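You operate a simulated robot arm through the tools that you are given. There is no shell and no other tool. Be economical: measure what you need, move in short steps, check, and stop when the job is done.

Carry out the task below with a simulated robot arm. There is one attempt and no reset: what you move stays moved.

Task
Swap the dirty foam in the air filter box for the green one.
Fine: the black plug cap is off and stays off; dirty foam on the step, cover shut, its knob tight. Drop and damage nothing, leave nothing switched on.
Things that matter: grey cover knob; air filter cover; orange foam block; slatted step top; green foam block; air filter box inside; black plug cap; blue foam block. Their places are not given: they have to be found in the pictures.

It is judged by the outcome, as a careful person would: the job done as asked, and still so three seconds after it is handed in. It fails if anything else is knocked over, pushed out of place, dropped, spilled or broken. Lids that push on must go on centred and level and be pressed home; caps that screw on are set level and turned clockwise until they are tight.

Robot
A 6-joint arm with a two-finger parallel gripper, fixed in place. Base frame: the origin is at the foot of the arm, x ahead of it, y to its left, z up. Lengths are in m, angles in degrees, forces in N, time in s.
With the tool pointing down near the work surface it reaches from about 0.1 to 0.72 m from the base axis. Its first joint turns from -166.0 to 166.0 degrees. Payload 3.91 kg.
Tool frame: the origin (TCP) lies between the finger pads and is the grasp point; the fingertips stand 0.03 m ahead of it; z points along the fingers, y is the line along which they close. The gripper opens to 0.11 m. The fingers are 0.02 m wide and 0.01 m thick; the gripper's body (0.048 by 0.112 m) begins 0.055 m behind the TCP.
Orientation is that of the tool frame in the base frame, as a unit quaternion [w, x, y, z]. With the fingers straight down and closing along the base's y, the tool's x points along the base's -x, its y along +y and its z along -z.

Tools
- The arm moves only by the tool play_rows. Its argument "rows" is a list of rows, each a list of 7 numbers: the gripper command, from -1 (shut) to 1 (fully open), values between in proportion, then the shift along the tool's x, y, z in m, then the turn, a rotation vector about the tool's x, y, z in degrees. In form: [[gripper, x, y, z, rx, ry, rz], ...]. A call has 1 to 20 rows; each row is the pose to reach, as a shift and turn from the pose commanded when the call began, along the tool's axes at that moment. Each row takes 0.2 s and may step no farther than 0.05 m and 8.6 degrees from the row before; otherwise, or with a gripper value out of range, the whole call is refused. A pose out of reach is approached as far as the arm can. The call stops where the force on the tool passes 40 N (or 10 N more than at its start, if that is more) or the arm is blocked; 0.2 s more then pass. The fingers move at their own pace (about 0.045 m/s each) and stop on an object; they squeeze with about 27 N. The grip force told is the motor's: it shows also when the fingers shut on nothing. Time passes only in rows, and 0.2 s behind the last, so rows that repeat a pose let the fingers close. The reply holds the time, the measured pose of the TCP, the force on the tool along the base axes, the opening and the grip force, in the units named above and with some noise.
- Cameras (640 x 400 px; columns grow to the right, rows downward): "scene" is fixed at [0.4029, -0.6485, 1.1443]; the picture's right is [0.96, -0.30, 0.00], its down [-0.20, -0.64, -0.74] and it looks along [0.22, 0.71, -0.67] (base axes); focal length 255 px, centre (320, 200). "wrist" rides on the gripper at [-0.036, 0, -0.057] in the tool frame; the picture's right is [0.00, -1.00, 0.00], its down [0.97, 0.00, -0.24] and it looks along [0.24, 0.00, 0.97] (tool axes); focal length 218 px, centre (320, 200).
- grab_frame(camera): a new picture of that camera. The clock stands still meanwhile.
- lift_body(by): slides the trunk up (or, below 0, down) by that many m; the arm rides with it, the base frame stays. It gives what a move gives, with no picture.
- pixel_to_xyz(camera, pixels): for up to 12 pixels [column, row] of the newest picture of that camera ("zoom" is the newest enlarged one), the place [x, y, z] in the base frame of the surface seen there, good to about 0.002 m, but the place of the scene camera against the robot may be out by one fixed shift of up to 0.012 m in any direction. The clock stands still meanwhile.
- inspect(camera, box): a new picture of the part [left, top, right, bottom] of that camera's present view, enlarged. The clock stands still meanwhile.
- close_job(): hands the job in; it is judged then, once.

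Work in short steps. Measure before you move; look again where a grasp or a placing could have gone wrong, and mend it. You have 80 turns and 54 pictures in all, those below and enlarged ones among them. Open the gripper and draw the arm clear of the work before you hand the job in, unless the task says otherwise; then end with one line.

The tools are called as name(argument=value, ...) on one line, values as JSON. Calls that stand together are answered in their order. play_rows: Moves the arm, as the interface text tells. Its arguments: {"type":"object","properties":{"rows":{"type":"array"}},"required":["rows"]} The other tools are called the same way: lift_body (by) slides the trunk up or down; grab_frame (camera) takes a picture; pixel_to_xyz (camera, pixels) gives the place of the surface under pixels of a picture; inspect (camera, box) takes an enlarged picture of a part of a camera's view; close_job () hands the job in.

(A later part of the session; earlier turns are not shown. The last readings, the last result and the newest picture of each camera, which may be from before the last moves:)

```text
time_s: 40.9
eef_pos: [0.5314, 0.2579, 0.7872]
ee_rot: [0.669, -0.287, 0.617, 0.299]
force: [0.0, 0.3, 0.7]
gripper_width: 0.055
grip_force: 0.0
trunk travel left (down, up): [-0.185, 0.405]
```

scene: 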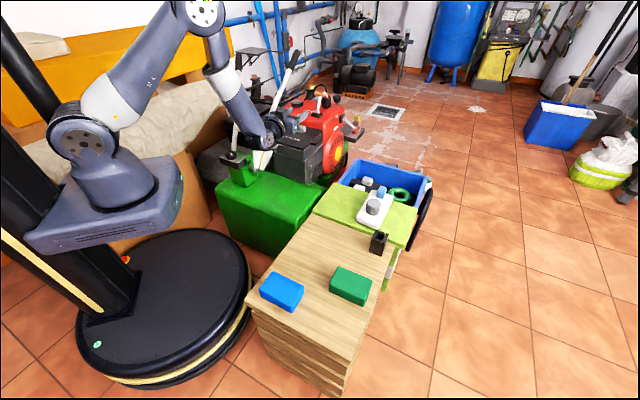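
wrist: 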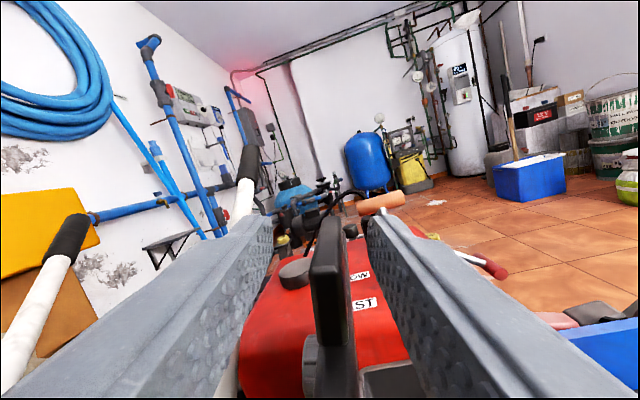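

I tilt the tool back to pointing down while lowering a bit, in front of the box.

play_rows(rows=[[0.5, 0.007, 0, 0, 0, 7.85, 0], [0.5, 0.014, 0, 0, 0, 15.7, 0], [0.5, 0.021, 0, 0, 0, 23.55, 0], [0.5, 0.028, 0, 0, 0, 31.4, 0], [0.5, 0.035, 0, 0, 0, 39.25, 0], [0.5, 0.042, 0, 0, 0, 47.1, 0], [0.5, 0.049, 0, 0, 0, 54.95, 0], [0.5, 0.056, 0, 0, 0, 62.8, 0], [0.5, 0.063, 0, 0, 0, 70.65, 0], [0.5, 0.07, 0, 0, 0, 78.5, 0], [0.5, 0.075, 0, 0, 0, 86.35, 0], [0.5, 0.08, 0, 0, 0, 94.2, 0]])

lift_body(by=0.2)

```text
time_s: 43.5
eef_pos: [0.5371, 0.2603, 0.7074]
ee_rot: [0.003, -0.413, 0.911, -0.006]
force: [-0.4, 0.0, -0.7]
gripper_width: 0.0825
grip_force: 0.0
trunk travel left (down, up): [-0.185, 0.405]
```

```text
time_s: 45.7
eef_pos: [0.5382, 0.2613, 0.9091]
ee_rot: [0.005, -0.413, 0.91, -0.004]
force: [1.2, 0.5, 0.1]
gripper_width: 0.0826
grip_force: 0.0
trunk travel left (down, up): [-0.385, 0.205]
```

I move over the box at height 0.91 to look inside.

play_rows(rows=[[0.5, -0.038, 0.004, 0, 0, 0, 1], [0.5, -0.076, 0.008, 0, 0, 0, 2], [0.5, -0.114, 0.012, 0, 0, 0, 3], [0.5, -0.151, 0.0155, 0, 0, 0, 3.8]])

grab_frame(camera="wrist")

```text
time_s: 46.7
eef_pos: [0.6224, 0.3813, 0.9057]
ee_rot: [0.005, -0.383, 0.924, -0.005]
force: [0.5, -0.3, 1.0]
gripper_width: 0.0824
grip_force: 0.1
out of reach, approached as far as the arm can: row 4
trunk travel left (down, up): [-0.385, 0.205]
```

```text
20 pictures are left
```

wrist: 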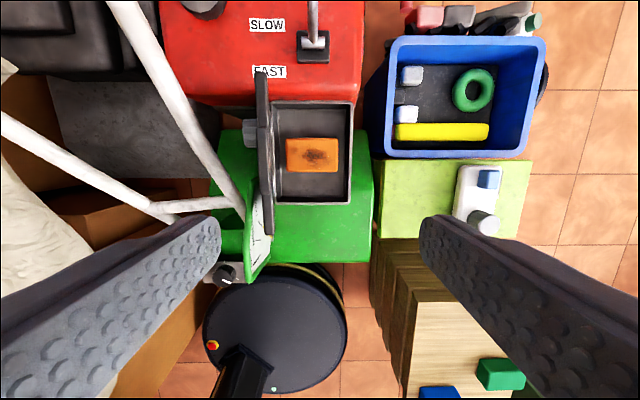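

The orange foam spans about (286,138)–(338,172) with wide clearance in the box; the lid stands at column ~262. I measure them.

pixel_to_xyz(camera="wrist", pixels=[[289, 141], [336, 141], [336, 168], [289, 168], [312, 155], [280, 185], [345, 190], [312, 190], [312, 120], [350, 106], [262, 75], [270, 230]])

inspect(camera="wrist", box=[240, 60, 380, 220])

```text
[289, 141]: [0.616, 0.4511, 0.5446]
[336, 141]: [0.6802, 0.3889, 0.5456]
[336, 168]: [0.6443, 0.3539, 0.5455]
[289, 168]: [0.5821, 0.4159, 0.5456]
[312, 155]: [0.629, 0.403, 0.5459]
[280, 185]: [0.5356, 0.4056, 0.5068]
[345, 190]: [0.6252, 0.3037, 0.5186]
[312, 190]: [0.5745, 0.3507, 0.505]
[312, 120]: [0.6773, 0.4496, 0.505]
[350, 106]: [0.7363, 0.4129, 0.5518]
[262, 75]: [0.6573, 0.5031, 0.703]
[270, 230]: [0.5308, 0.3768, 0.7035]
```

```text
2.50 times, centred on (310, 140) of wrist
```

zoom: 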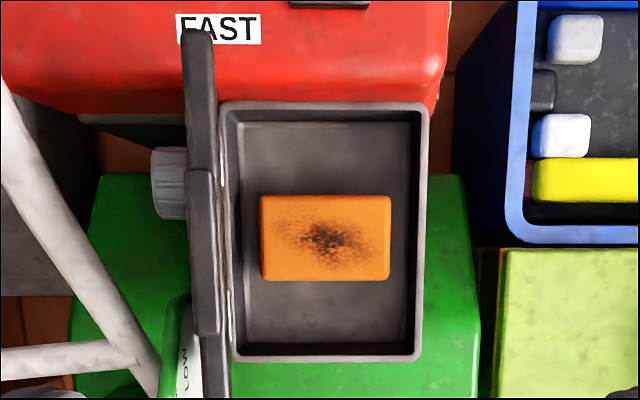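

Foam: centre (0.629, 0.403), ~0.05 wide along the box, top 0.5455, floor 0.505. I'll grip it across its short side: turn the gripper to yaw −45° while coming down to 0.775 above the box.

play_rows(rows=[[0.45, -0.001, 0.0007, 0.012, 0, 0, 8.2], [0.45, -0.002, 0.0014, 0.024, 0, 0, 16.4], [0.45, -0.003, 0.002, 0.036, 0, 0, 24.6], [0.45, -0.0045, 0.0027, 0.048, 0, 0, 32.8], [0.45, -0.0056, 0.0034, 0.06, 0, 0, 41], [0.45, -0.0067, 0.004, 0.072, 0, 0, 49.2], [0.45, -0.0078, 0.0048, 0.084, 0, 0, 57.4], [0.45, -0.009, 0.0055, 0.096, 0, 0, 65.6], [0.45, -0.01, 0.006, 0.108, 0, 0, 73.8], [0.45, -0.0112, 0.0068, 0.12, 0, 0, 82], [0.45, -0.0123, 0.0075, 0.13, 0, 0, 90], [0.45, -0.0123, 0.0075, 0.13, 0, 0, 90]])

grab_frame(camera="wrist")

```text
time_s: 49.3
eef_pos: [0.6262, 0.3954, 0.7774]
ee_rot: [0.006, 0.383, 0.924, -0.002]
force: [-0.5, -0.2, 0.0]
gripper_width: 0.0795
grip_force: 0.1
trunk travel left (down, up): [-0.385, 0.205]
```

```text
18 pictures are left
```

wrist: 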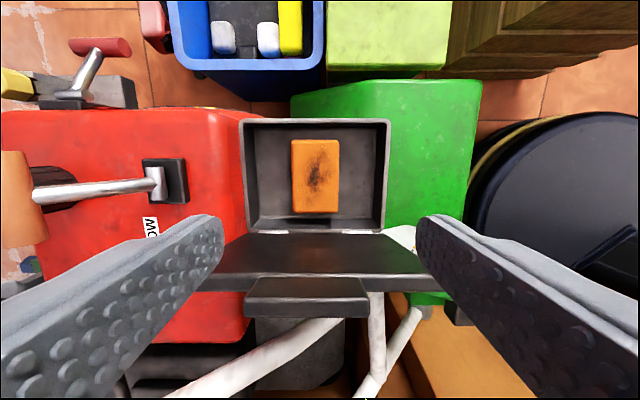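

The fingers straddle the foam along the box length. I lower the trunk straight down in two steps to z ≈ 0.545.

lift_body(by=-0.16)

grab_frame(camera="wrist")

```text
time_s: 51.1
eef_pos: [0.6255, 0.3955, 0.617]
ee_rot: [0.007, 0.383, 0.924, -0.001]
force: [0.4, -0.6, 0.7]
gripper_width: 0.0801
grip_force: 0.1
trunk travel left (down, up): [-0.225, 0.365]
```

```text
17 pictures are left
```

wrist: 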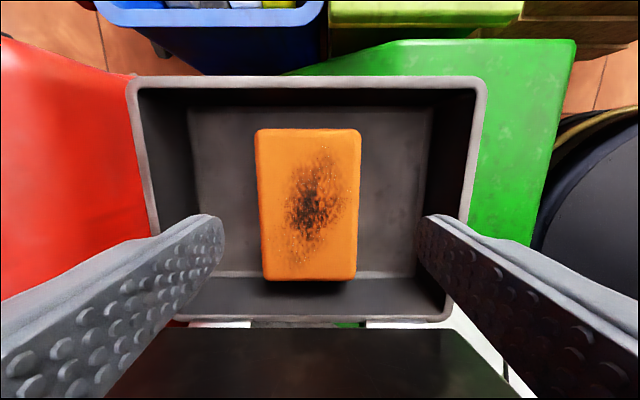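

Clearances look fine; I narrow the opening to 0.07 m and lower the last 7 cm, then close on the foam.

play_rows(rows=[[0.28, 0, 0, 0, 0, 0, 0], [0.28, 0, 0, 0, 0, 0, 0]])

lift_body(by=-0.072)

play_rows(rows=[[-0.2, 0, 0, 0, 0, 0, 0], [-0.4, 0, 0, 0, 0, 0, 0], [-1, 0, 0, 0, 0, 0, 0], [-1, 0, 0, 0, 0, 0, 0], [-1, 0, 0, 0, 0, 0, 0]])

```text
time_s: 51.7
eef_pos: [0.6266, 0.3955, 0.6164]
ee_rot: [0.006, 0.382, 0.924, 0.0]
force: [-0.1, -0.8, -0.4]
gripper_width: 0.0701
grip_force: 0.1
trunk travel left (down, up): [-0.225, 0.365]
```

```text
time_s: 52.2
eef_pos: [0.6293, 0.3978, 0.6166]
ee_rot: [0.013, 0.384, 0.923, 0.011]
force: [1.4, -1.7, 14.5]
gripper_width: 0.0704
grip_force: 0.1
trunk travel left (down, up): [-0.21, 0.38]
stopped: the force on the tool passed its limit (the readings are from after the stop); the commanded pose is now the measured one
```

```text
time_s: 53.4
eef_pos: [0.6291, 0.3982, 0.6156]
ee_rot: [0.012, 0.383, 0.923, 0.012]
force: [6.1, 1.1, 28.2]
gripper_width: 0.0
grip_force: 26.5
trunk travel left (down, up): [-0.21, 0.38]
```

Something touched at z 0.617 (fingers closed on nothing, above the foam). I look to find the contact before moving.

inspect(camera="scene", box=[210, 50, 370, 180])

```text
3.08 times, centred on (290, 115) of scene
```

zoom: 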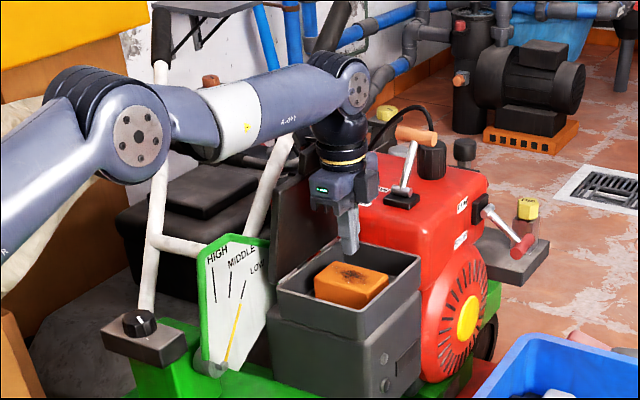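

The wrist housing is probably touching the open lid's tab. I rise 5 cm, open, lean the tool's upper end away from the lid (10°) and slightly toward the base (5°), and shift to v = 0.18.

play_rows(rows=[[-0.5, 0, 0, -0.025, 0, 0, 0], [0, -0.005, 0, -0.05, 0, 0, 0], [0.28, -0.01, 0, -0.05, -2, 4, 0], [0.28, -0.0167, -0.001, -0.05, -4, 7, 0], [0.28, -0.0167, -0.0024, -0.05, -5, 10, 0], [0.28, -0.0167, -0.0024, -0.05, -5, 10, 0]])

grab_frame(camera="wrist")

```text
time_s: 54.8
eef_pos: [0.6383, 0.3838, 0.663]
ee_rot: [-0.053, 0.38, 0.92, 0.083]
force: [0.0, -0.4, 1.2]
gripper_width: 0.0701
grip_force: 0.0
trunk travel left (down, up): [-0.21, 0.38]
```

```text
15 pictures are left
```

wrist: 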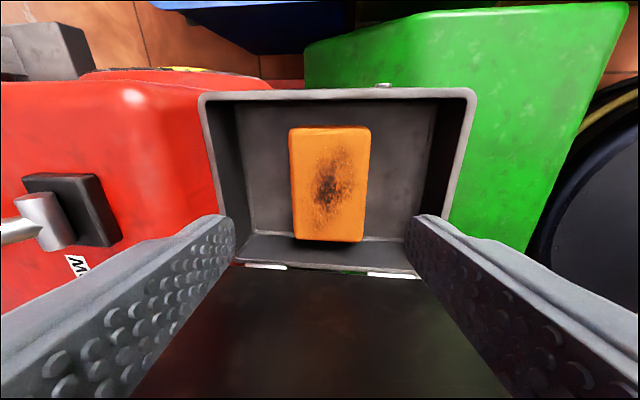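

The tool is leaning away from the lid and the foam lies between the fingers at (330,185). I descend vertically 11.8 cm and close.

play_rows(rows=[[0.28, -0.0048, -0.003, 0.029, 0, 0, 0], [0.28, -0.0095, -0.006, 0.058, 0, 0, 0], [0.28, -0.0143, -0.009, 0.087, 0, 0, 0], [0.28, -0.019, -0.012, 0.1157, 0, 0, 0], [0.28, -0.019, -0.012, 0.1157, 0, 0, 0]])

play_rows(rows=[[0, 0, 0, 0, 0, 0, 0], [-0.3, 0, 0, 0, 0, 0, 0], [-1, 0, 0, 0, 0, 0, 0], [-1, 0, 0, 0, 0, 0, 0], [-1, 0, 0, 0, 0, 0, 0]])

```text
time_s: 55.4
eef_pos: [0.644, 0.3856, 0.6212]
ee_rot: [-0.048, 0.38, 0.919, 0.096]
force: [1.1, -3.6, 15.3]
gripper_width: 0.0704
grip_force: 0.1
trunk travel left (down, up): [-0.21, 0.38]
stopped in row 3: the force on the tool passed its limit (the readings are from after the stop); the commanded pose is now the measured one
```

```text
time_s: 56.6
eef_pos: [0.6421, 0.3874, 0.6203]
ee_rot: [-0.047, 0.381, 0.918, 0.097]
force: [8.2, 0.0, 32.5]
gripper_width: 0.0001
grip_force: 26.9
trunk travel left (down, up): [-0.21, 0.38]
```

Blocked again at the same height with a real upward force (~30 N). I look closely from both cameras while in contact.

inspect(camera="scene", box=[265, 70, 345, 150])

grab_frame(camera="wrist")

```text
5.00 times, centred on (305, 110) of scene
```

zoom: 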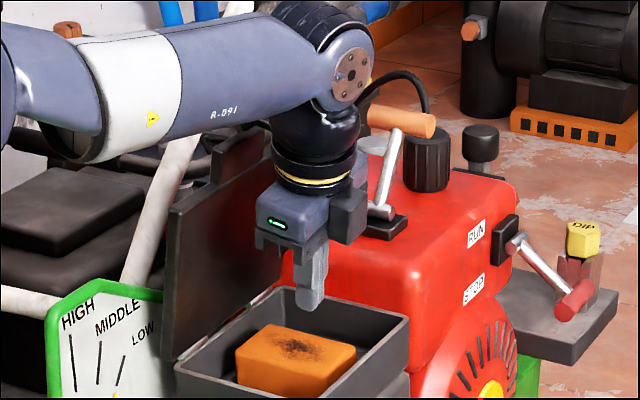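

```text
13 pictures are left
```

wrist: 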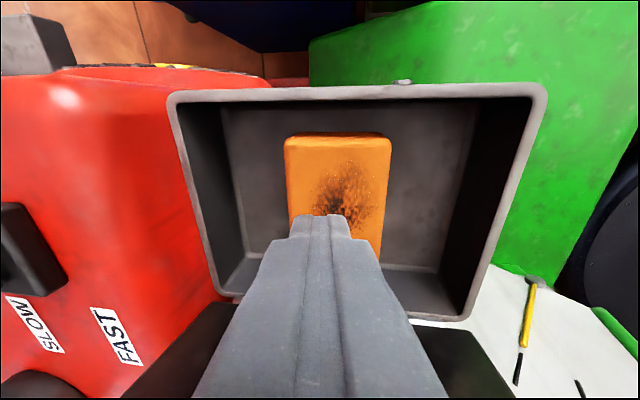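

The tab of the open lid, near (240,145), is very close to the wrist ball and forearm. I measure heights there.

pixel_to_xyz(camera="zoom", pixels=[[258, 130], [240, 135], [215, 160], [240, 165], [265, 175], [175, 205], [310, 145], [320, 183], [350, 75], [250, 115], [280, 150], [345, 215]])

```text
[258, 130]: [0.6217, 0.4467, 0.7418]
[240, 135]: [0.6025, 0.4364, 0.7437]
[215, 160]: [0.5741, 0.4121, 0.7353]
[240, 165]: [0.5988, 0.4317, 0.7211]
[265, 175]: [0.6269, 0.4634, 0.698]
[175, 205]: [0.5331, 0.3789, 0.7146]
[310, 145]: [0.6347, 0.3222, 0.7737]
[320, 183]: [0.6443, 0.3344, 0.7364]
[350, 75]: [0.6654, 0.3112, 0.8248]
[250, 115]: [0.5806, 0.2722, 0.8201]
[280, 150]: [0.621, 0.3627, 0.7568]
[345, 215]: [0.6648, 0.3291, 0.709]
```

The gripper itself seems clear everywhere, so a forearm/wrist link touching something is likely. I raise the trunk 0.12 m so the forearm will slope down from above, lean 5° more toward the base, and approach again with the arm.

lift_body(by=0.12)

play_rows(rows=[[0, 0, 0, 0, -3, 0, 0], [0.28, 0, 0, 0, -6, 0, 0], [0.28, 0.005, -0.003, 0, -6, 0, 0]])

```text
time_s: 58.1
eef_pos: [0.643, 0.3865, 0.7378]
ee_rot: [-0.049, 0.381, 0.919, 0.093]
force: [-0.3, -0.2, 1.1]
gripper_width: 0.0
grip_force: 26.8
trunk travel left (down, up): [-0.33, 0.26]
```

```text
time_s: 58.9
eef_pos: [0.639, 0.3874, 0.7374]
ee_rot: [-0.029, 0.383, 0.913, 0.141]
force: [-0.2, 0.1, -0.1]
gripper_width: 0.0676
grip_force: 0.2
trunk travel left (down, up): [-0.33, 0.26]
```

Now I revert the extra lean and descend 19 cm vertically in one guarded call.

play_rows(rows=[[0.28, -0.006, -0.0093, 0.0365, 2, 0, 0], [0.28, -0.0122, -0.0187, 0.073, 4, 0, 0], [0.28, -0.0184, -0.028, 0.1095, 6, 0, 0], [0.28, -0.0245, -0.0374, 0.146, 6, 0, 0], [0.28, -0.0306, -0.0467, 0.1825, 6, 0, 0], [0.28, -0.0306, -0.0467, 0.1825, 6, 0, 0]])

grab_frame(camera="wrist")

```text
time_s: 60.0
eef_pos: [0.6415, 0.3862, 0.5988]
ee_rot: [-0.046, 0.382, 0.918, 0.1]
force: [2.4, -5.8, 13.4]
gripper_width: 0.0704
grip_force: 0.0
trunk travel left (down, up): [-0.33, 0.26]
stopped in row 5: the force on the tool passed its limit (the readings are from after the stop); the commanded pose is now the measured one
```

```text
12 pictures are left
```

wrist: 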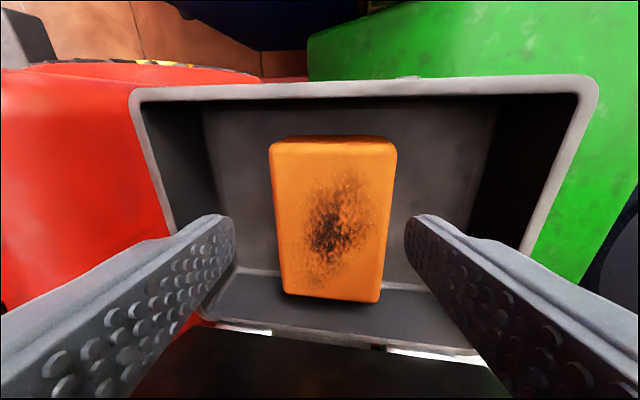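

It got 2 cm lower this time, so a link further up seems to touch. I look at the whole arm.

inspect(camera="scene", box=[20, 0, 340, 200])

```text
2.00 times, centred on (180, 100) of scene
```

zoom: 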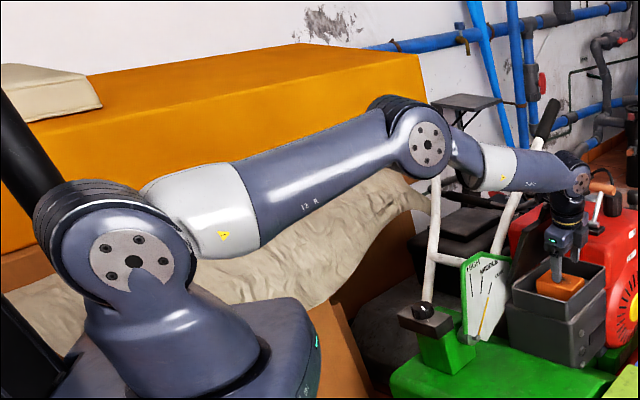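

The wrist's joint cap overlaps the tab's top (reaction is up and to the right). I rise, lean the tool to ~18° away from the lid and shift to v = 0.19, then lower the trunk 0.09 m.

play_rows(rows=[[0.28, 0.007, 0.006, -0.043, 0, 0, 0], [0.28, 0.005, 0.0133, -0.09, 0, 3, 0], [0.28, 0.005, 0.0133, -0.09, 0, 6, 0], [0.28, 0.005, 0.0133, -0.09, 0, 9.5, 0], [0.28, 0.005, 0.0133, -0.09, 0, 9.5, 0]])

lift_body(by=-0.09)

```text
time_s: 61.2
eef_pos: [0.6467, 0.3795, 0.6851]
ee_rot: [-0.123, 0.372, 0.911, 0.129]
force: [0.4, 0.3, -0.7]
gripper_width: 0.0706
grip_force: 0.0
trunk travel left (down, up): [-0.33, 0.26]
```

```text
time_s: 62.4
eef_pos: [0.6449, 0.3804, 0.5953]
ee_rot: [-0.123, 0.371, 0.911, 0.129]
force: [-0.3, -0.1, 0.2]
gripper_width: 0.0702
grip_force: 0.2
trunk travel left (down, up): [-0.24, 0.35]
```

Clear now at z 0.595. I descend the last 4.6 cm and close.

play_rows(rows=[[0.28, -0.0075, -0.0033, 0.0215, 0, 0, 0], [0.28, -0.0147, -0.0066, 0.043, 0, 0, 0], [0.28, -0.0147, -0.0066, 0.043, 0, 0, 0]])

play_rows(rows=[[0, 0, 0, 0, 0, 0, 0], [-0.3, 0, 0, 0, 0, 0, 0], [-1, 0, 0, 0, 0, 0, 0], [-1, 0, 0, 0, 0, 0, 0], [-1, 0, 0, 0, 0, 0, 0]])

grab_frame(camera="wrist")

```text
time_s: 62.9
eef_pos: [0.6543, 0.377, 0.5784]
ee_rot: [-0.116, 0.375, 0.909, 0.139]
force: [5.3, -4.9, 10.3]
gripper_width: 0.0706
grip_force: 0.0
trunk travel left (down, up): [-0.24, 0.35]
stopped in row 2: the force on the tool passed its limit (the readings are from after the stop); the commanded pose is now the measured one
```

```text
time_s: 64.1
eef_pos: [0.6552, 0.3766, 0.5776]
ee_rot: [-0.116, 0.373, 0.91, 0.139]
force: [15.8, -7.8, 25.1]
gripper_width: 0.0
grip_force: 27.1
trunk travel left (down, up): [-0.24, 0.35]
```

```text
10 pictures are left
```

wrist: 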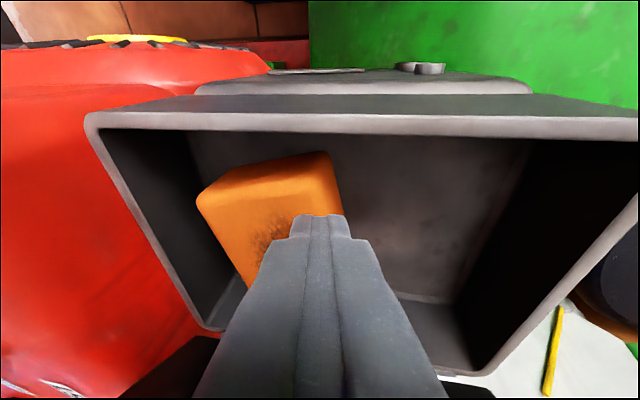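

I closed above the foam by mistake; it was nudged round by roughly 18° inside the box. Only ~1.5 cm more depth is needed, so I rise, lean 7° further (and 3° toward the base), open, and look.

play_rows(rows=[[-0.5, 0.0078, 0.004, -0.0234, 0, 0, 0], [0, 0.0157, 0.0083, -0.0467, 0, 2, 0], [0.35, 0.0157, 0.0083, -0.0467, -1.5, 4.5, 0], [0.35, 0.0157, 0.0083, -0.0467, -3, 7, 0], [0.35, 0.0157, 0.0083, -0.0467, -3, 7, 0]])

grab_frame(camera="wrist")

```text
time_s: 65.3
eef_pos: [0.6557, 0.379, 0.6251]
ee_rot: [-0.163, 0.368, 0.897, 0.184]
force: [0.3, 0.2, 0.1]
gripper_width: 0.0744
grip_force: 0.1
trunk travel left (down, up): [-0.24, 0.35]
```

```text
9 pictures are left
```

wrist: 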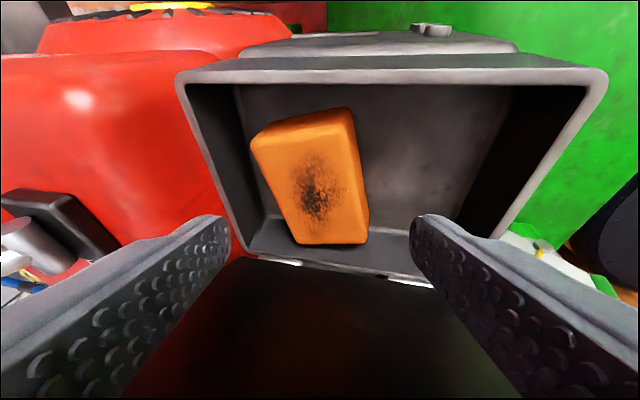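

The foam's top corners are near (258,140), (350,112), (366,238), (298,240). I measure them and the lid's tab region.

pixel_to_xyz(camera="wrist", pixels=[[262, 148], [345, 120], [362, 215], [300, 238], [315, 185], [350, 240], [232, 225], [270, 262], [410, 275], [330, 300], [230, 300], [420, 62]])

```text
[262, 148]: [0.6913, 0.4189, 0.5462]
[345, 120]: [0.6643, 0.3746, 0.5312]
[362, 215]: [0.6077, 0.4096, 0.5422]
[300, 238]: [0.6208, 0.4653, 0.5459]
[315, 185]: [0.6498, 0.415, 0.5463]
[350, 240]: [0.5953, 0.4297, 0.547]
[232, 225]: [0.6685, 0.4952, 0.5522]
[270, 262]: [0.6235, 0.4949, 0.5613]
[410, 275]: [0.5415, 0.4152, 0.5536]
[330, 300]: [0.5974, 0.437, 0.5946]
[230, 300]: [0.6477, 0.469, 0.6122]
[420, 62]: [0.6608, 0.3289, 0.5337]
```

Surface points at (330,300) and (230,300) show the lid now leaning at only ~52°: the wrist has hooked and dragged it. I look at the scene before moving out.

inspect(camera="scene", box=[255, 60, 355, 160])

```text
4.00 times, centred on (305, 110) of scene
```

zoom: 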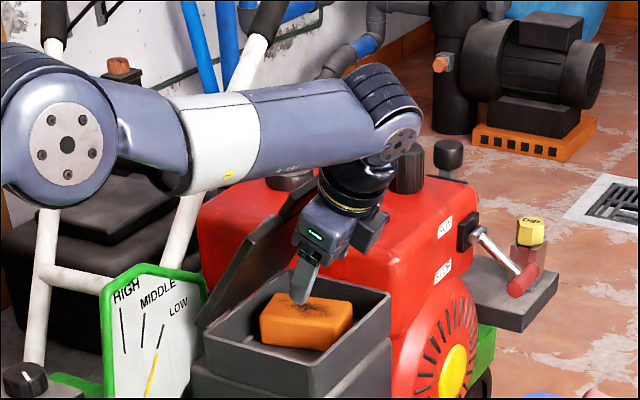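

The lid's tab leans against the tool. I use the tool itself to push the lid back open: move left 10 cm (guarded) and slightly up, then back right.

play_rows(rows=[[-1, 0.0128, 0.0063, -0.0264, 0, 0, 0], [-1, 0.03, 0.0046, -0.0178, 0, 0, 0], [-1, 0.0472, 0.003, -0.0092, 0, 0, 0], [-1, 0.0644, 0.0012, -0.0006, 0, 0, 0], [-1, 0.0816, -0.0004, 0.008, 0, 0, 0], [-1, 0.0988, -0.0021, 0.0165, 0, 0, 0]])

inspect(camera="scene", box=[255, 60, 355, 160])

```text
time_s: 66.2
eef_pos: [0.6297, 0.4033, 0.6649]
ee_rot: [-0.156, 0.367, 0.896, 0.193]
force: [-0.6, -8.9, 13.8]
gripper_width: 0.0
grip_force: 0.1
trunk travel left (down, up): [-0.24, 0.35]
stopped in row 4: the force on the tool passed its limit (the readings are from after the stop); the commanded pose is now the measured one
```

```text
4.00 times, centred on (305, 110) of scene
```

zoom: 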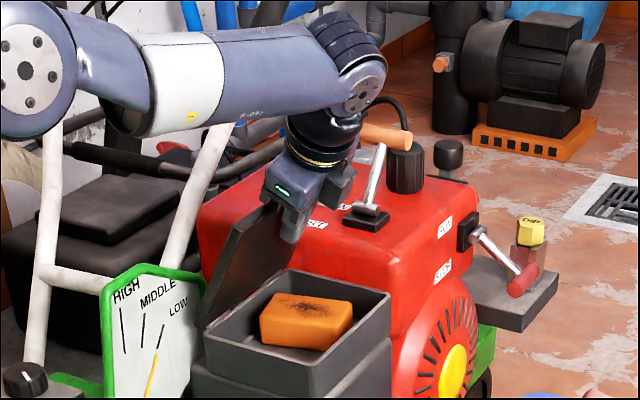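

The lid is at about 68°, with the tab behind the gripper body. I back off right and up, then push the plate's inside with the closed fingertips.

play_rows(rows=[[-1, -0.0215, 0.0021, -0.0108, 0, 0, 0], [-1, -0.043, 0.0042, -0.0215, 0, 0, 0], [-1, -0.0195, 0.0157, -0.06, 0, 0, 0], [-1, -0.0195, 0.0157, -0.07, 0, 0, 0], [-1, 0.003, 0.0135, -0.0587, 0, 0, 0], [-1, 0.0257, 0.0113, -0.0474, 0, 0, 0], [-1, 0.0482, 0.0091, -0.0361, 0, 0, 0], [-1, 0.0595, 0.008, -0.0305, 0, 0, 0], [-1, 0.0708, 0.0069, -0.0248, 0, 0, 0]])

grab_frame(camera="wrist")

```text
time_s: 67.9
eef_pos: [0.6043, 0.429, 0.7232]
ee_rot: [-0.155, 0.366, 0.896, 0.197]
force: [0.2, -0.1, -0.7]
gripper_width: 0.0001
grip_force: 26.5
trunk travel left (down, up): [-0.24, 0.35]
stopped in row 8: the force on the tool passed its limit (the readings are from after the stop); the commanded pose is now the measured one
```

```text
6 pictures are left
```

wrist: 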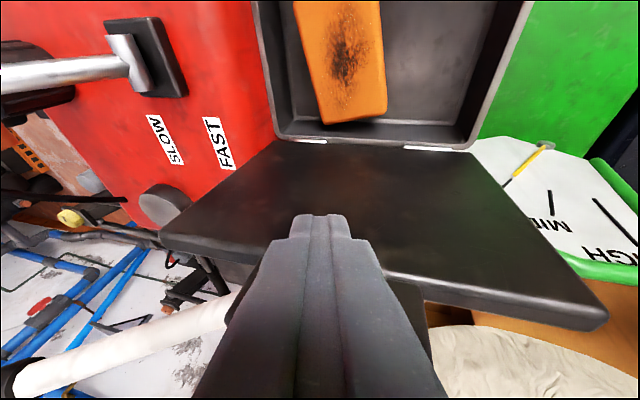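

The lid is pushed back open. I measure its lean and the foam's visible corners in this picture.

pixel_to_xyz(camera="wrist", pixels=[[350, 160], [440, 260], [230, 200], [560, 305], [327, 118], [384, 108], [300, 15], [375, 15], [340, 50], [275, 130], [465, 140], [262, 20]])

```text
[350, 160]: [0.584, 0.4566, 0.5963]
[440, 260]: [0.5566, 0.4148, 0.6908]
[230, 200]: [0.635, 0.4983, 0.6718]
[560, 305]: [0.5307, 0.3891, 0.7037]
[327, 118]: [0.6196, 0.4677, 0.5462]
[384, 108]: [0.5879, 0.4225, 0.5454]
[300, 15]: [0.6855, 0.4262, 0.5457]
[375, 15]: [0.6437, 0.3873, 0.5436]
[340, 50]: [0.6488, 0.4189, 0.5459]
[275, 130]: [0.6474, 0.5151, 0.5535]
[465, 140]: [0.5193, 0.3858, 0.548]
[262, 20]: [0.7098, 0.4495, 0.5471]
```

The lid stands at ~84°. Foam centre is now (u 0.749, v 0.157), turned ~10°. I shift right to v = 0.195, open to 0.10 m, then lower the trunk 0.12 m with the tool leaning well away from the lid.

play_rows(rows=[[-1, -0.0205, 0.0034, -0.0097, 0, 0, 0], [0, -0.041, 0.0068, -0.0194, 1, 0, 0], [0.82, -0.0615, 0.0102, -0.0291, 3, 0, 0], [0.82, -0.0615, 0.0102, -0.0291, 3, 0, 0], [0.82, -0.0615, 0.0102, -0.0291, 3, 0, 0], [0.82, -0.0615, 0.0102, -0.0291, 3, 0, 0]])

lift_body(by=-0.12)

```text
time_s: 69.3
eef_pos: [0.6509, 0.3816, 0.7249]
ee_rot: [-0.163, 0.363, 0.901, 0.175]
force: [-0.6, -0.1, -0.2]
gripper_width: 0.1003
grip_force: 0.4
out of reach, approached as far as the arm can: row 3, 4, 5, 6
trunk travel left (down, up): [-0.24, 0.35]
```

```text
time_s: 70.8
eef_pos: [0.6489, 0.3813, 0.6047]
ee_rot: [-0.165, 0.363, 0.9, 0.175]
force: [1.2, 0.4, 0.5]
gripper_width: 0.1001
grip_force: 0.1
trunk travel left (down, up): [-0.12, 0.47]
```

No contact. I descend the last 5 cm (guarded), without closing yet.

play_rows(rows=[[0.82, -0.0087, 0.001, 0.0151, 0, 0, 0], [0.82, -0.0173, -0.0015, 0.0302, 0, 0, 0], [0.82, -0.026, -0.0038, 0.0453, 0, 0, 0], [0.82, -0.026, -0.0038, 0.0453, 0, 0, 0]])

```text
time_s: 71.9
eef_pos: [0.6587, 0.3863, 0.5644]
ee_rot: [-0.16, 0.358, 0.901, 0.185]
force: [-2.9, 1.4, 13.8]
gripper_width: 0.1011
grip_force: 1.0
trunk travel left (down, up): [-0.12, 0.47]
stopped in row 4: the force on the tool passed its limit (the readings are from after the stop); the commanded pose is now the measured one
```

A nearly pure upward force: the camera housing under this strong lean likely meets the box rim. I rise 1 cm, reduce the sideways lean by 14°, and go down again.

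play_rows(rows=[[0.82, 0.0042, 0.002, -0.0088, 0, 0, 0], [0.82, 0.0042, 0.002, -0.0088, 1, -7, 0], [0.82, 0.0042, 0.002, -0.0088, 2, -14, 0], [0.82, 0.0042, 0.002, -0.0088, 2, -14, 0], [0.82, -0.0003, 0, 0.0005, 2, -14, 0], [0.82, -0.0047, -0.0022, 0.0097, 2, -14, 0], [0.82, -0.0047, -0.0022, 0.0097, 2, -14, 0]])

```text
time_s: 73.3
eef_pos: [0.6625, 0.3884, 0.5649]
ee_rot: [-0.048, 0.375, 0.916, 0.134]
force: [0.1, -0.4, 14.5]
gripper_width: 0.1013
grip_force: 1.2
trunk travel left (down, up): [-0.12, 0.47]
stopped in row 7: the force on the tool passed its limit (the readings are from after the stop); the commanded pose is now the measured one
```

Same height again with the fingers forced slightly wider (0.1013): the far fingertip is standing on the foam's turned corner. I rise 2 cm, shift left to v≈0.168, turn 10° to match the foam, and descend.

play_rows(rows=[[0.73, 0.0038, 0.0042, -0.0192, 0, 0, 0], [0.73, 0.0165, 0.004, -0.0167, 0, 0, -5], [0.73, 0.0291, 0.0037, -0.0142, 0, 0, -10], [0.73, 0.0291, 0.0037, -0.0142, 0, 0, -10], [0.73, 0.0259, 0.0001, 0.0021, 0, 0, -10], [0.73, 0.0227, -0.0034, 0.0184, 0, 0, -10], [0.73, 0.0227, -0.0034, 0.0184, 0, 0, -10]])

grab_frame(camera="wrist")

```text
time_s: 74.9
eef_pos: [0.6421, 0.4063, 0.5505]
ee_rot: [-0.037, 0.294, 0.945, 0.135]
force: [-3.2, -3.9, 17.3]
gripper_width: 0.0951
grip_force: 0.1
trunk travel left (down, up): [-0.12, 0.47]
```

```text
5 pictures are left
```

wrist: 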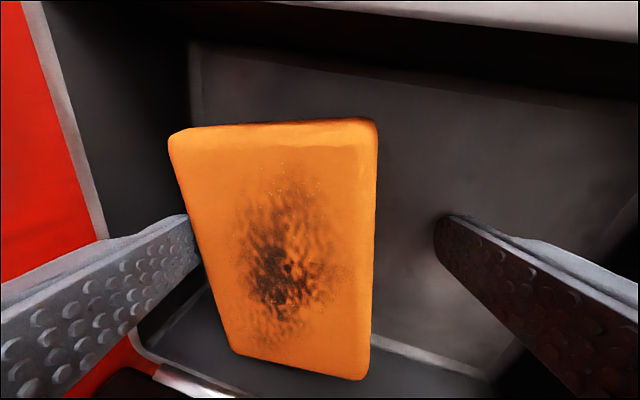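

The foam is now between the fingers at full depth (z 0.5505). I close on it.

play_rows(rows=[[0.4, 0, 0, -0.001, 0, 0, 0], [0, 0, 0, -0.002, 0, 0, 0], [-0.5, 0, 0, -0.002, 0, 0, 0], [-1, 0, 0, -0.002, 0, 0, 0], [-1, 0, 0, -0.002, 0, 0, 0], [-1, 0, 0, -0.002, 0, 0, 0]])

```text
time_s: 76.3
eef_pos: [0.6433, 0.4049, 0.5485]
ee_rot: [-0.038, 0.294, 0.945, 0.134]
force: [-1.3, 0.6, 0.2]
gripper_width: 0.0691
grip_force: 27.2
trunk travel left (down, up): [-0.12, 0.47]
```

Held at 0.069 m width with 27 N. I lift straight up with the trunk by 0.2 m, and read the grip.

lift_body(by=0.2)

inspect(camera="scene", box=[230, 40, 370, 180])

```text
time_s: 78.5
eef_pos: [0.6443, 0.4056, 0.7491]
ee_rot: [-0.038, 0.294, 0.946, 0.134]
force: [-1.5, -0.3, 0.1]
gripper_width: 0.0681
grip_force: 26.0
trunk travel left (down, up): [-0.32, 0.27]
```

```text
2.86 times, centred on (300, 110) of scene
```

zoom: 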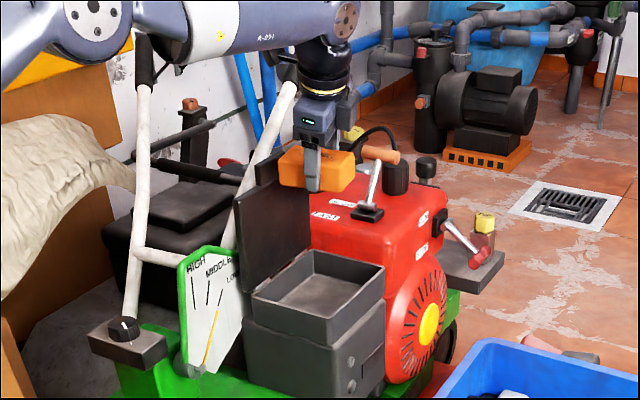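

The foam is out and held; the box is empty and the lid stays open. I carry it to above a free spot of the slatted step at (0.53, −0.195), turning the whole pose about the vertical.

play_rows(rows=[[-1, -0.0168, -0.0394, -0.0084, -0.56, -0.86, 3.58], [-1, -0.0336, -0.0789, -0.0169, -1.12, -1.71, 7.16], [-1, -0.0503, -0.1183, -0.0253, -1.68, -2.57, 10.74], [-1, -0.0671, -0.1577, -0.0338, -2.24, -3.43, 14.31], [-1, -0.0839, -0.1971, -0.0422, -2.8, -4.29, 17.89], [-1, -0.1007, -0.2366, -0.0507, -3.36, -5.14, 21.47], [-1, -0.1175, -0.276, -0.0591, -3.92, -6, 25.05], [-1, -0.1342, -0.3154, -0.0675, -4.48, -6.86, 28.63], [-1, -0.151, -0.3549, -0.076, -5.04, -7.71, 32.2], [-1, -0.1678, -0.3943, -0.0844, -5.6, -8.57, 35.8], [-1, -0.1846, -0.4337, -0.0929, -6.16, -9.43, 39.4], [-1, -0.2013, -0.4731, -0.1013, -6.72, -10.28, 42.9], [-1, -0.2181, -0.5126, -0.1098, -7.28, -11.14, 46.5], [-1, -0.2349, -0.552, -0.1182, -7.84, -12, 50.1], [-1, -0.2349, -0.552, -0.1182, -7.84, -12, 50.1]])

grab_frame(camera="wrist")

```text
time_s: 81.7
eef_pos: [0.5237, -0.1906, 0.7008]
ee_rot: [0.024, 0.679, 0.721, 0.137]
force: [0.5, -0.5, -1.3]
gripper_width: 0.0673
grip_force: 27.2
trunk travel left (down, up): [-0.32, 0.27]
```

```text
3 pictures are left
```

wrist: 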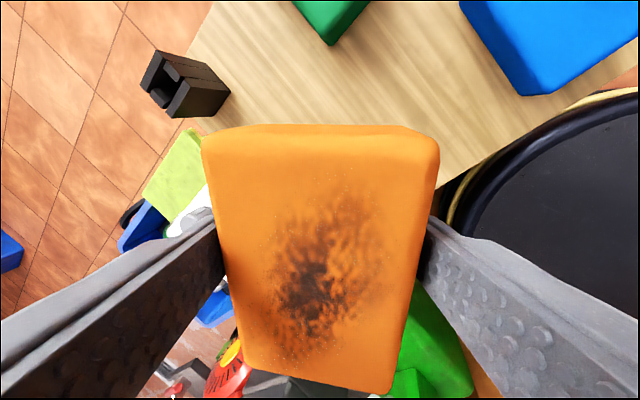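

The foam is held between the fingers; the green block peeks in at (330,20), the cap at (185,85). I measure the foam's own tilt, the step surface and nearby blocks.

pixel_to_xyz(camera="wrist", pixels=[[215, 150], [425, 150], [260, 360], [380, 380], [330, 130], [330, 43], [300, 8], [365, 5], [525, 92], [200, 105], [300, 90], [440, 110]])

```text
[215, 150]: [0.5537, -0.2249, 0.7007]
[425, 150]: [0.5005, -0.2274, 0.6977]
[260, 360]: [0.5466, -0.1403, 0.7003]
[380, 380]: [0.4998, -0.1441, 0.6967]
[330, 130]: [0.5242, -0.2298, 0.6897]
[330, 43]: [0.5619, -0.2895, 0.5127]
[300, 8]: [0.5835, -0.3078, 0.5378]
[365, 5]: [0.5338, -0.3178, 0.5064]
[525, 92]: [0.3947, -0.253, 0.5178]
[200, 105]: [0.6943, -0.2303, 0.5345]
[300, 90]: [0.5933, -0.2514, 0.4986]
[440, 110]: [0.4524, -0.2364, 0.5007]
```

The foam is level (bottom ≈ TCP − 0.0415) and the step top is z ≈ 0.50. I shift inward a little and lower to TCP z 0.545, then open slightly.

play_rows(rows=[[-1, -0.0137, -0.0044, 0.0373, 0, 0, 0], [-1, -0.0273, -0.0088, 0.0745, 0, 0, 0], [-1, -0.041, -0.0131, 0.112, 0, 0, 0], [-1, -0.05, -0.016, 0.137, 0, 0, 0], [-1, -0.0546, -0.0175, 0.149, 0, 0, 0], [-1, -0.0546, -0.0175, 0.149, 0, 0, 0]])

```text
time_s: 83.1
eef_pos: [0.5441, -0.2209, 0.5441]
ee_rot: [0.024, 0.679, 0.721, 0.137]
force: [-0.6, 0.0, -0.7]
gripper_width: 0.0669
grip_force: 27.2
trunk travel left (down, up): [-0.32, 0.27]
```

Almost on the surface. I release, rise 15 cm, and move above the green block while turning back to align with its short side.

play_rows(rows=[[0.5, 0, 0, 0, 0, 0, 0], [0.5, 0, 0, 0, 0, 0, 0], [0.5, 0.0076, 0.0115, -0.048, 0, 0, 0], [0.5, 0.0151, 0.023, -0.096, 0, 0, 0], [0.5, 0.0227, 0.0345, -0.144, 0, 0, 0], [0.5, -0.0026, 0.0413, -0.1464, 1.24, 1.886, -7.88], [0.5, -0.0279, 0.0481, -0.1488, 2.48, 3.77, -15.76], [0.5, -0.0531, 0.0548, -0.1511, 3.72, 5.66, -23.64], [0.5, -0.0784, 0.0616, -0.1536, 4.96, 7.54, -31.5], [0.5, -0.1037, 0.0684, -0.156, 6.2, 9.43, -39.4], [0.5, -0.1037, 0.0684, -0.156, 6.2, 9.43, -39.4]])

play_rows(rows=[[0.5, 0, 0, 0, 5, 0, 0], [0.5, 0, 0, 0, 5, 0, 0]])

grab_frame(camera="wrist")

```text
time_s: 85.5
eef_pos: [0.5839, -0.3479, 0.6931]
ee_rot: [-0.025, 0.384, 0.913, 0.137]
force: [-0.9, 0.4, -0.4]
gripper_width: 0.0823
grip_force: 0.1
trunk travel left (down, up): [-0.32, 0.27]
```

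```text
time_s: 86.1
eef_pos: [0.5847, -0.3475, 0.6938]
ee_rot: [-0.042, 0.382, 0.918, 0.097]
force: [0.0, -0.1, 0.5]
gripper_width: 0.0826
grip_force: 0.1
trunk travel left (down, up): [-0.32, 0.27]
```

```text
2 pictures are left
```

wrist: 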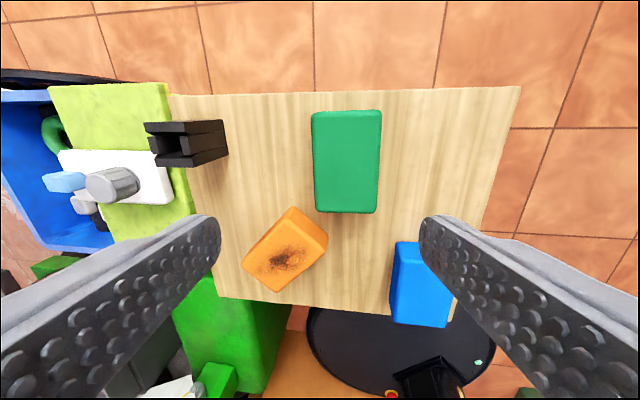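

The orange foam rests on the step, and the green block is aligned with the fingers. I measure the green block's corners.

pixel_to_xyz(camera="wrist", pixels=[[317, 117], [378, 115], [374, 206], [319, 207], [347, 160], [340, 250], [290, 250]])

```text
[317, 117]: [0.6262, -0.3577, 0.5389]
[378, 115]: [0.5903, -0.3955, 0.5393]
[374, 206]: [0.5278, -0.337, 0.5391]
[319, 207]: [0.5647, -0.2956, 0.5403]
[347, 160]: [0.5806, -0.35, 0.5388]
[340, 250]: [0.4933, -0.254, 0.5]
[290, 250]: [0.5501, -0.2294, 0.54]
```

Green centre is (0.577, −0.3465), top 0.539. I descend and close on it.

play_rows(rows=[[0.5, -0.0059, -0.0074, 0.0366, 0, 0, 0], [0.5, -0.0119, -0.0148, 0.0731, 0, 0, 0], [0.5, -0.0178, -0.0221, 0.1097, 0, 0, 0], [0.5, -0.0237, -0.0295, 0.1462, 0, 0, 0], [0.5, -0.0237, -0.0295, 0.1462, 0, 0, 0], [0, -0.0237, -0.0295, 0.1462, 0, 0, 0], [-1, -0.0237, -0.0295, 0.1462, 0, 0, 0], [-1, -0.0237, -0.0295, 0.1462, 0, 0, 0], [-1, -0.0237, -0.0295, 0.1462, 0, 0, 0]])

lift_body(by=0.2)

```text
time_s: 88.1
eef_pos: [0.5807, -0.3549, 0.5429]
ee_rot: [-0.042, 0.382, 0.918, 0.097]
force: [0.4, -0.7, 0.0]
gripper_width: 0.0663
grip_force: 26.9
trunk travel left (down, up): [-0.32, 0.27]
```

```text
time_s: 90.2
eef_pos: [0.5809, -0.3545, 0.7428]
ee_rot: [-0.042, 0.382, 0.918, 0.096]
force: [0.3, -0.2, -0.7]
gripper_width: 0.0657
grip_force: 27.0
trunk travel left (down, up): [-0.52, 0.07]
```

The green block is held. I carry it by pure translation to above the box at (0.643, 0.392), rising 8 cm.

play_rows(rows=[[-1, 0.0282, 0.0336, 0.0046, 0, 0, 0], [-1, 0.0564, 0.0671, 0.0092, 0, 0, 0], [-1, 0.0845, 0.1007, 0.0138, 0, 0, 0], [-1, 0.1127, 0.1342, 0.0184, 0, 0, 0], [-1, 0.1409, 0.1678, 0.023, 0, 0, 0], [-1, 0.1691, 0.2014, 0.0277, 0, 0, 0], [-1, 0.1973, 0.2349, 0.0323, 0, 0, 0], [-1, 0.2254, 0.2685, 0.0369, 0, 0, 0], [-1, 0.2536, 0.302, 0.0415, 0, 0, 0], [-1, 0.2818, 0.3356, 0.0461, 0, 0, 0], [-1, 0.31, 0.3692, 0.0507, 0, 0, 0], [-1, 0.3382, 0.4027, 0.0553, 0, 0, 0], [-1, 0.3663, 0.4363, 0.0599, 0, 0, 0], [-1, 0.3945, 0.4698, 0.0645, 0, 0, 0], [-1, 0.4227, 0.5034, 0.0692, 0, 0, 0], [-1, 0.4509, 0.537, 0.0738, 0, 0, 0], [-1, 0.479, 0.5706, 0.0783, 0, 0, 0], [-1, 0.479, 0.5706, 0.0783, 0, 0, 0]])

```text
time_s: 94.0
eef_pos: [0.6478, 0.3866, 0.8201]
ee_rot: [-0.043, 0.384, 0.917, 0.096]
force: [-0.3, 0.4, 0.0]
gripper_width: 0.065
grip_force: 26.8
trunk travel left (down, up): [-0.52, 0.07]
```

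Slightly right of target; I shift 8 mm left and lower the trunk to just above the rim, then to the floor.

play_rows(rows=[[-1, 0.008, 0, 0.001, 0, 0, 0], [-1, 0.008, 0, 0.001, 0, 0, 0]])

lift_body(by=-0.195)

lift_body(by=-0.072)

```text
time_s: 94.6
eef_pos: [0.6419, 0.3928, 0.8215]
ee_rot: [-0.042, 0.383, 0.918, 0.096]
force: [0.3, 0.1, -0.7]
gripper_width: 0.0649
grip_force: 27.0
trunk travel left (down, up): [-0.52, 0.07]
```

```text
time_s: 96.8
eef_pos: [0.6423, 0.3933, 0.6263]
ee_rot: [-0.043, 0.383, 0.918, 0.097]
force: [-0.2, 0.5, 0.2]
gripper_width: 0.0647
grip_force: 27.0
trunk travel left (down, up): [-0.325, 0.265]
```

```text
time_s: 97.9
eef_pos: [0.6431, 0.3929, 0.5546]
ee_rot: [-0.042, 0.382, 0.918, 0.097]
force: [-0.1, -0.7, 0.2]
gripper_width: 0.0646
grip_force: 26.9
trunk travel left (down, up): [-0.253, 0.337]
```

The block sits on the box floor without any contact force. I lower 3 mm, release, raise the trunk 0.25 m, and move to the outer (left) side above the lid with closed fingers.

play_rows(rows=[[-1, -0.0004, -0.0004, 0.003, 0, 0, 0], [0.3, -0.0004, -0.0004, 0.003, 0, 0, 0], [0.5, -0.0004, -0.0004, 0.003, 0, 0, 0], [0.5, -0.0004, -0.0004, 0.003, 0, 0, 0]])

lift_body(by=0.25)

play_rows(rows=[[-1, 0.0391, -0.0117, 0.0044, 0, 0, 0], [-1, 0.0782, -0.0235, 0.0087, 0, 0, 0], [-1, 0.1173, -0.0352, 0.0131, 0, 0, 0], [-1, 0.1173, -0.0352, 0.0131, 0, 0, 0], [-1, 0.1173, -0.0352, 0.0131, 0, 0, 0]])

grab_frame(camera="wrist")

```text
time_s: 98.9
eef_pos: [0.6424, 0.3942, 0.5509]
ee_rot: [-0.043, 0.383, 0.918, 0.096]
force: [0.4, -0.9, -0.4]
gripper_width: 0.0824
grip_force: 0.2
trunk travel left (down, up): [-0.253, 0.337]
```

```text
time_s: 101.5
eef_pos: [0.6426, 0.3931, 0.8009]
ee_rot: [-0.042, 0.383, 0.918, 0.097]
force: [-0.6, -0.1, 0.7]
gripper_width: 0.0826
grip_force: 0.0
trunk travel left (down, up): [-0.503, 0.087]
```

```text
time_s: 102.7
eef_pos: [0.5361, 0.4531, 0.8023]
ee_rot: [-0.042, 0.382, 0.918, 0.096]
force: [0.5, 0.1, 0.3]
gripper_width: 0.0
grip_force: 23.5
trunk travel left (down, up): [-0.503, 0.087]
```

```text
1 pictures are left
```

wrist: 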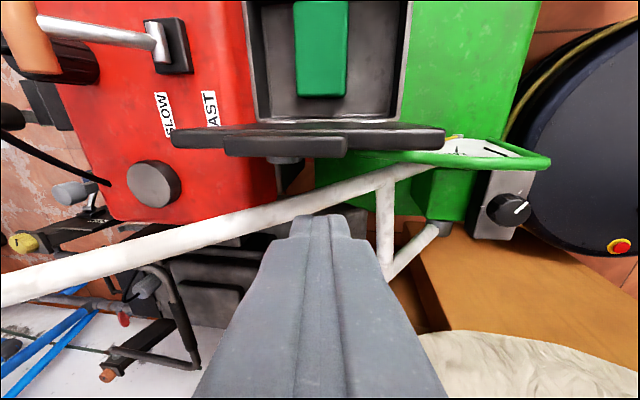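

Green is in the box and the lid is upright. The handlebar runs close by at (300,205), so I measure it, the lid's top edge, and knob before descending.

pixel_to_xyz(camera="wrist", pixels=[[300, 205], [230, 232], [370, 182], [410, 172], [230, 150], [340, 148], [430, 140], [185, 140], [280, 145], [285, 175], [320, 40]])

```text
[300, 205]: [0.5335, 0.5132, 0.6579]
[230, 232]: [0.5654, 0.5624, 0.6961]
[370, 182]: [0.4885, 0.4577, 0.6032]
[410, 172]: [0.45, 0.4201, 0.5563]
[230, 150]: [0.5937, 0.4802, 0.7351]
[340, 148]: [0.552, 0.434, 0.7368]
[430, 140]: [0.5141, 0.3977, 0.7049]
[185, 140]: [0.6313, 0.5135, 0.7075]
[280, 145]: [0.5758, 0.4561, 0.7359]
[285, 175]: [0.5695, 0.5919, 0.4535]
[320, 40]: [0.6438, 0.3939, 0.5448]
```

Bar and lid leave a clear slot for the fingertip. I lower the trunk 9.7 cm, then push the lid over from outside along its arc down to shut and press lightly.

lift_body(by=-0.097)

play_rows(rows=[[-1, -0.0129, 0.0002, -0.002, 0, 0, 0], [-1, -0.0258, 0.0005, -0.004, 0, 0, 0], [-1, -0.0405, 0.0006, -0.0048, 0, 0, 0], [-1, -0.0552, 0.0007, -0.0055, 0, 0, 0], [-1, -0.0705, 0, -0.0025, 0, 0, 0], [-1, -0.0858, -0.0004, 0.0011, 0, 0, 0], [-1, -0.1, -0.0015, 0.0078, 0, 0, 0], [-1, -0.1138, -0.0026, 0.0153, 0, 0, 0], [-1, -0.1255, -0.004, 0.0255, 0, 0, 0], [-1, -0.137, -0.0058, 0.0361, 0, 0, 0], [-1, -0.146, -0.0077, 0.049, 0, 0, 0], [-1, -0.1541, -0.0097, 0.0624, 0, 0, 0], [-1, -0.158, -0.011, 0.072, 0, 0, 0], [-1, -0.1613, -0.0126, 0.0818, 0, 0, 0], [-1, -0.162, -0.0132, 0.0863, 0, 0, 0]])

```text
time_s: 104.0
eef_pos: [0.5353, 0.4534, 0.7057]
ee_rot: [-0.042, 0.382, 0.918, 0.098]
force: [-1.0, -0.9, 0.0]
gripper_width: 0.0
grip_force: 27.4
trunk travel left (down, up): [-0.406, 0.184]
```

```text
time_s: 107.2
eef_pos: [0.6403, 0.3491, 0.5977]
ee_rot: [-0.04, 0.383, 0.918, 0.098]
force: [-10.2, -4.4, 27.8]
gripper_width: 0.0
grip_force: 26.8
trunk travel left (down, up): [-0.406, 0.184]
5 turns are left
```

The lid is shut and pressed (28 N). Few turns remain, so I chain: rise and roll to the knob pose, lower the trunk, descend over the knob, and close on it.

play_rows(rows=[[-1, 0.0045, 0.0044, -0.0293, 0, 0, 0], [-1, 0.009, 0.0088, -0.0586, 0, 0, 0], [0.09, 0.013, 0.0133, -0.0634, -0.56, -0.28, -8.32], [0.09, 0.0169, 0.0178, -0.0683, -1.11, -0.55, -16.6], [0.09, 0.0209, 0.0223, -0.0731, -1.67, -0.83, -25], [0.09, 0.0248, 0.0268, -0.078, -2.22, -1.1, -33.3], [0.09, 0.0288, 0.0313, -0.0828, -2.78, -1.38, -41.6], [0.09, 0.0328, 0.0358, -0.0876, -3.34, -1.65, -49.9], [0.09, 0.0367, 0.0403, -0.0925, -3.89, -1.93, -58.2], [0.09, 0.0407, 0.0448, -0.0973, -4.45, -2.2, -66.6], [0.09, 0.0446, 0.0493, -0.1022, -5, -2.48, -74.9], [0.09, 0.0486, 0.0538, -0.107, -5.56, -2.75, -83.2], [0.09, 0.0526, 0.0583, -0.1118, -6.12, -3.03, -91.5], [0.09, 0.0565, 0.0628, -0.1167, -6.67, -3.3, -99.8], [0.09, 0.0605, 0.0673, -0.1215, -7.23, -3.58, -108.2], [0.09, 0.0645, 0.0718, -0.1264, -7.78, -3.85, -116.5], [0.09, 0.0684, 0.0763, -0.1312, -8.34, -4.13, -124.8], [0.09, 0.0724, 0.0807, -0.136, -8.9, -4.4, -133.1], [0.09, 0.0724, 0.0807, -0.136, -8.9, -4.4, -133.1]])

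lift_body(by=-0.101)

play_rows(rows=[[0.09, 0.0087, 0, 0.0239, 0, 0, 0], [0.09, 0.0174, 0, 0.0478, 0, 0, 0], [0.09, 0.0174, 0, 0.0478, 0, 0, 0], [-1, 0.0174, 0, 0.0478, 0, 0, 0], [-1, 0.0174, 0, 0.0478, 0, 0, 0], [-1, 0.0174, 0, 0.0478, 0, 0, 0]])

```text
time_s: 111.2
eef_pos: [0.6492, 0.4268, 0.75]
ee_rot: [0.122, -0.686, 0.707, 0.122]
force: [0.0, 0.0, 0.2]
gripper_width: 0.0598
grip_force: 0.1
trunk travel left (down, up): [-0.406, 0.184]
```

```text
time_s: 112.5
eef_pos: [0.6486, 0.427, 0.6486]
ee_rot: [0.123, -0.684, 0.709, 0.121]
force: [0.1, 0.4, 0.9]
gripper_width: 0.0601
grip_force: 0.2
trunk travel left (down, up): [-0.305, 0.285]
```

```text
time_s: 113.9
eef_pos: [0.6468, 0.4264, 0.5999]
ee_rot: [0.125, -0.684, 0.709, 0.121]
force: [-8.8, -1.3, 12.5]
gripper_width: 0.0411
grip_force: 44.5
trunk travel left (down, up): [-0.305, 0.285]
4 turns are left
```

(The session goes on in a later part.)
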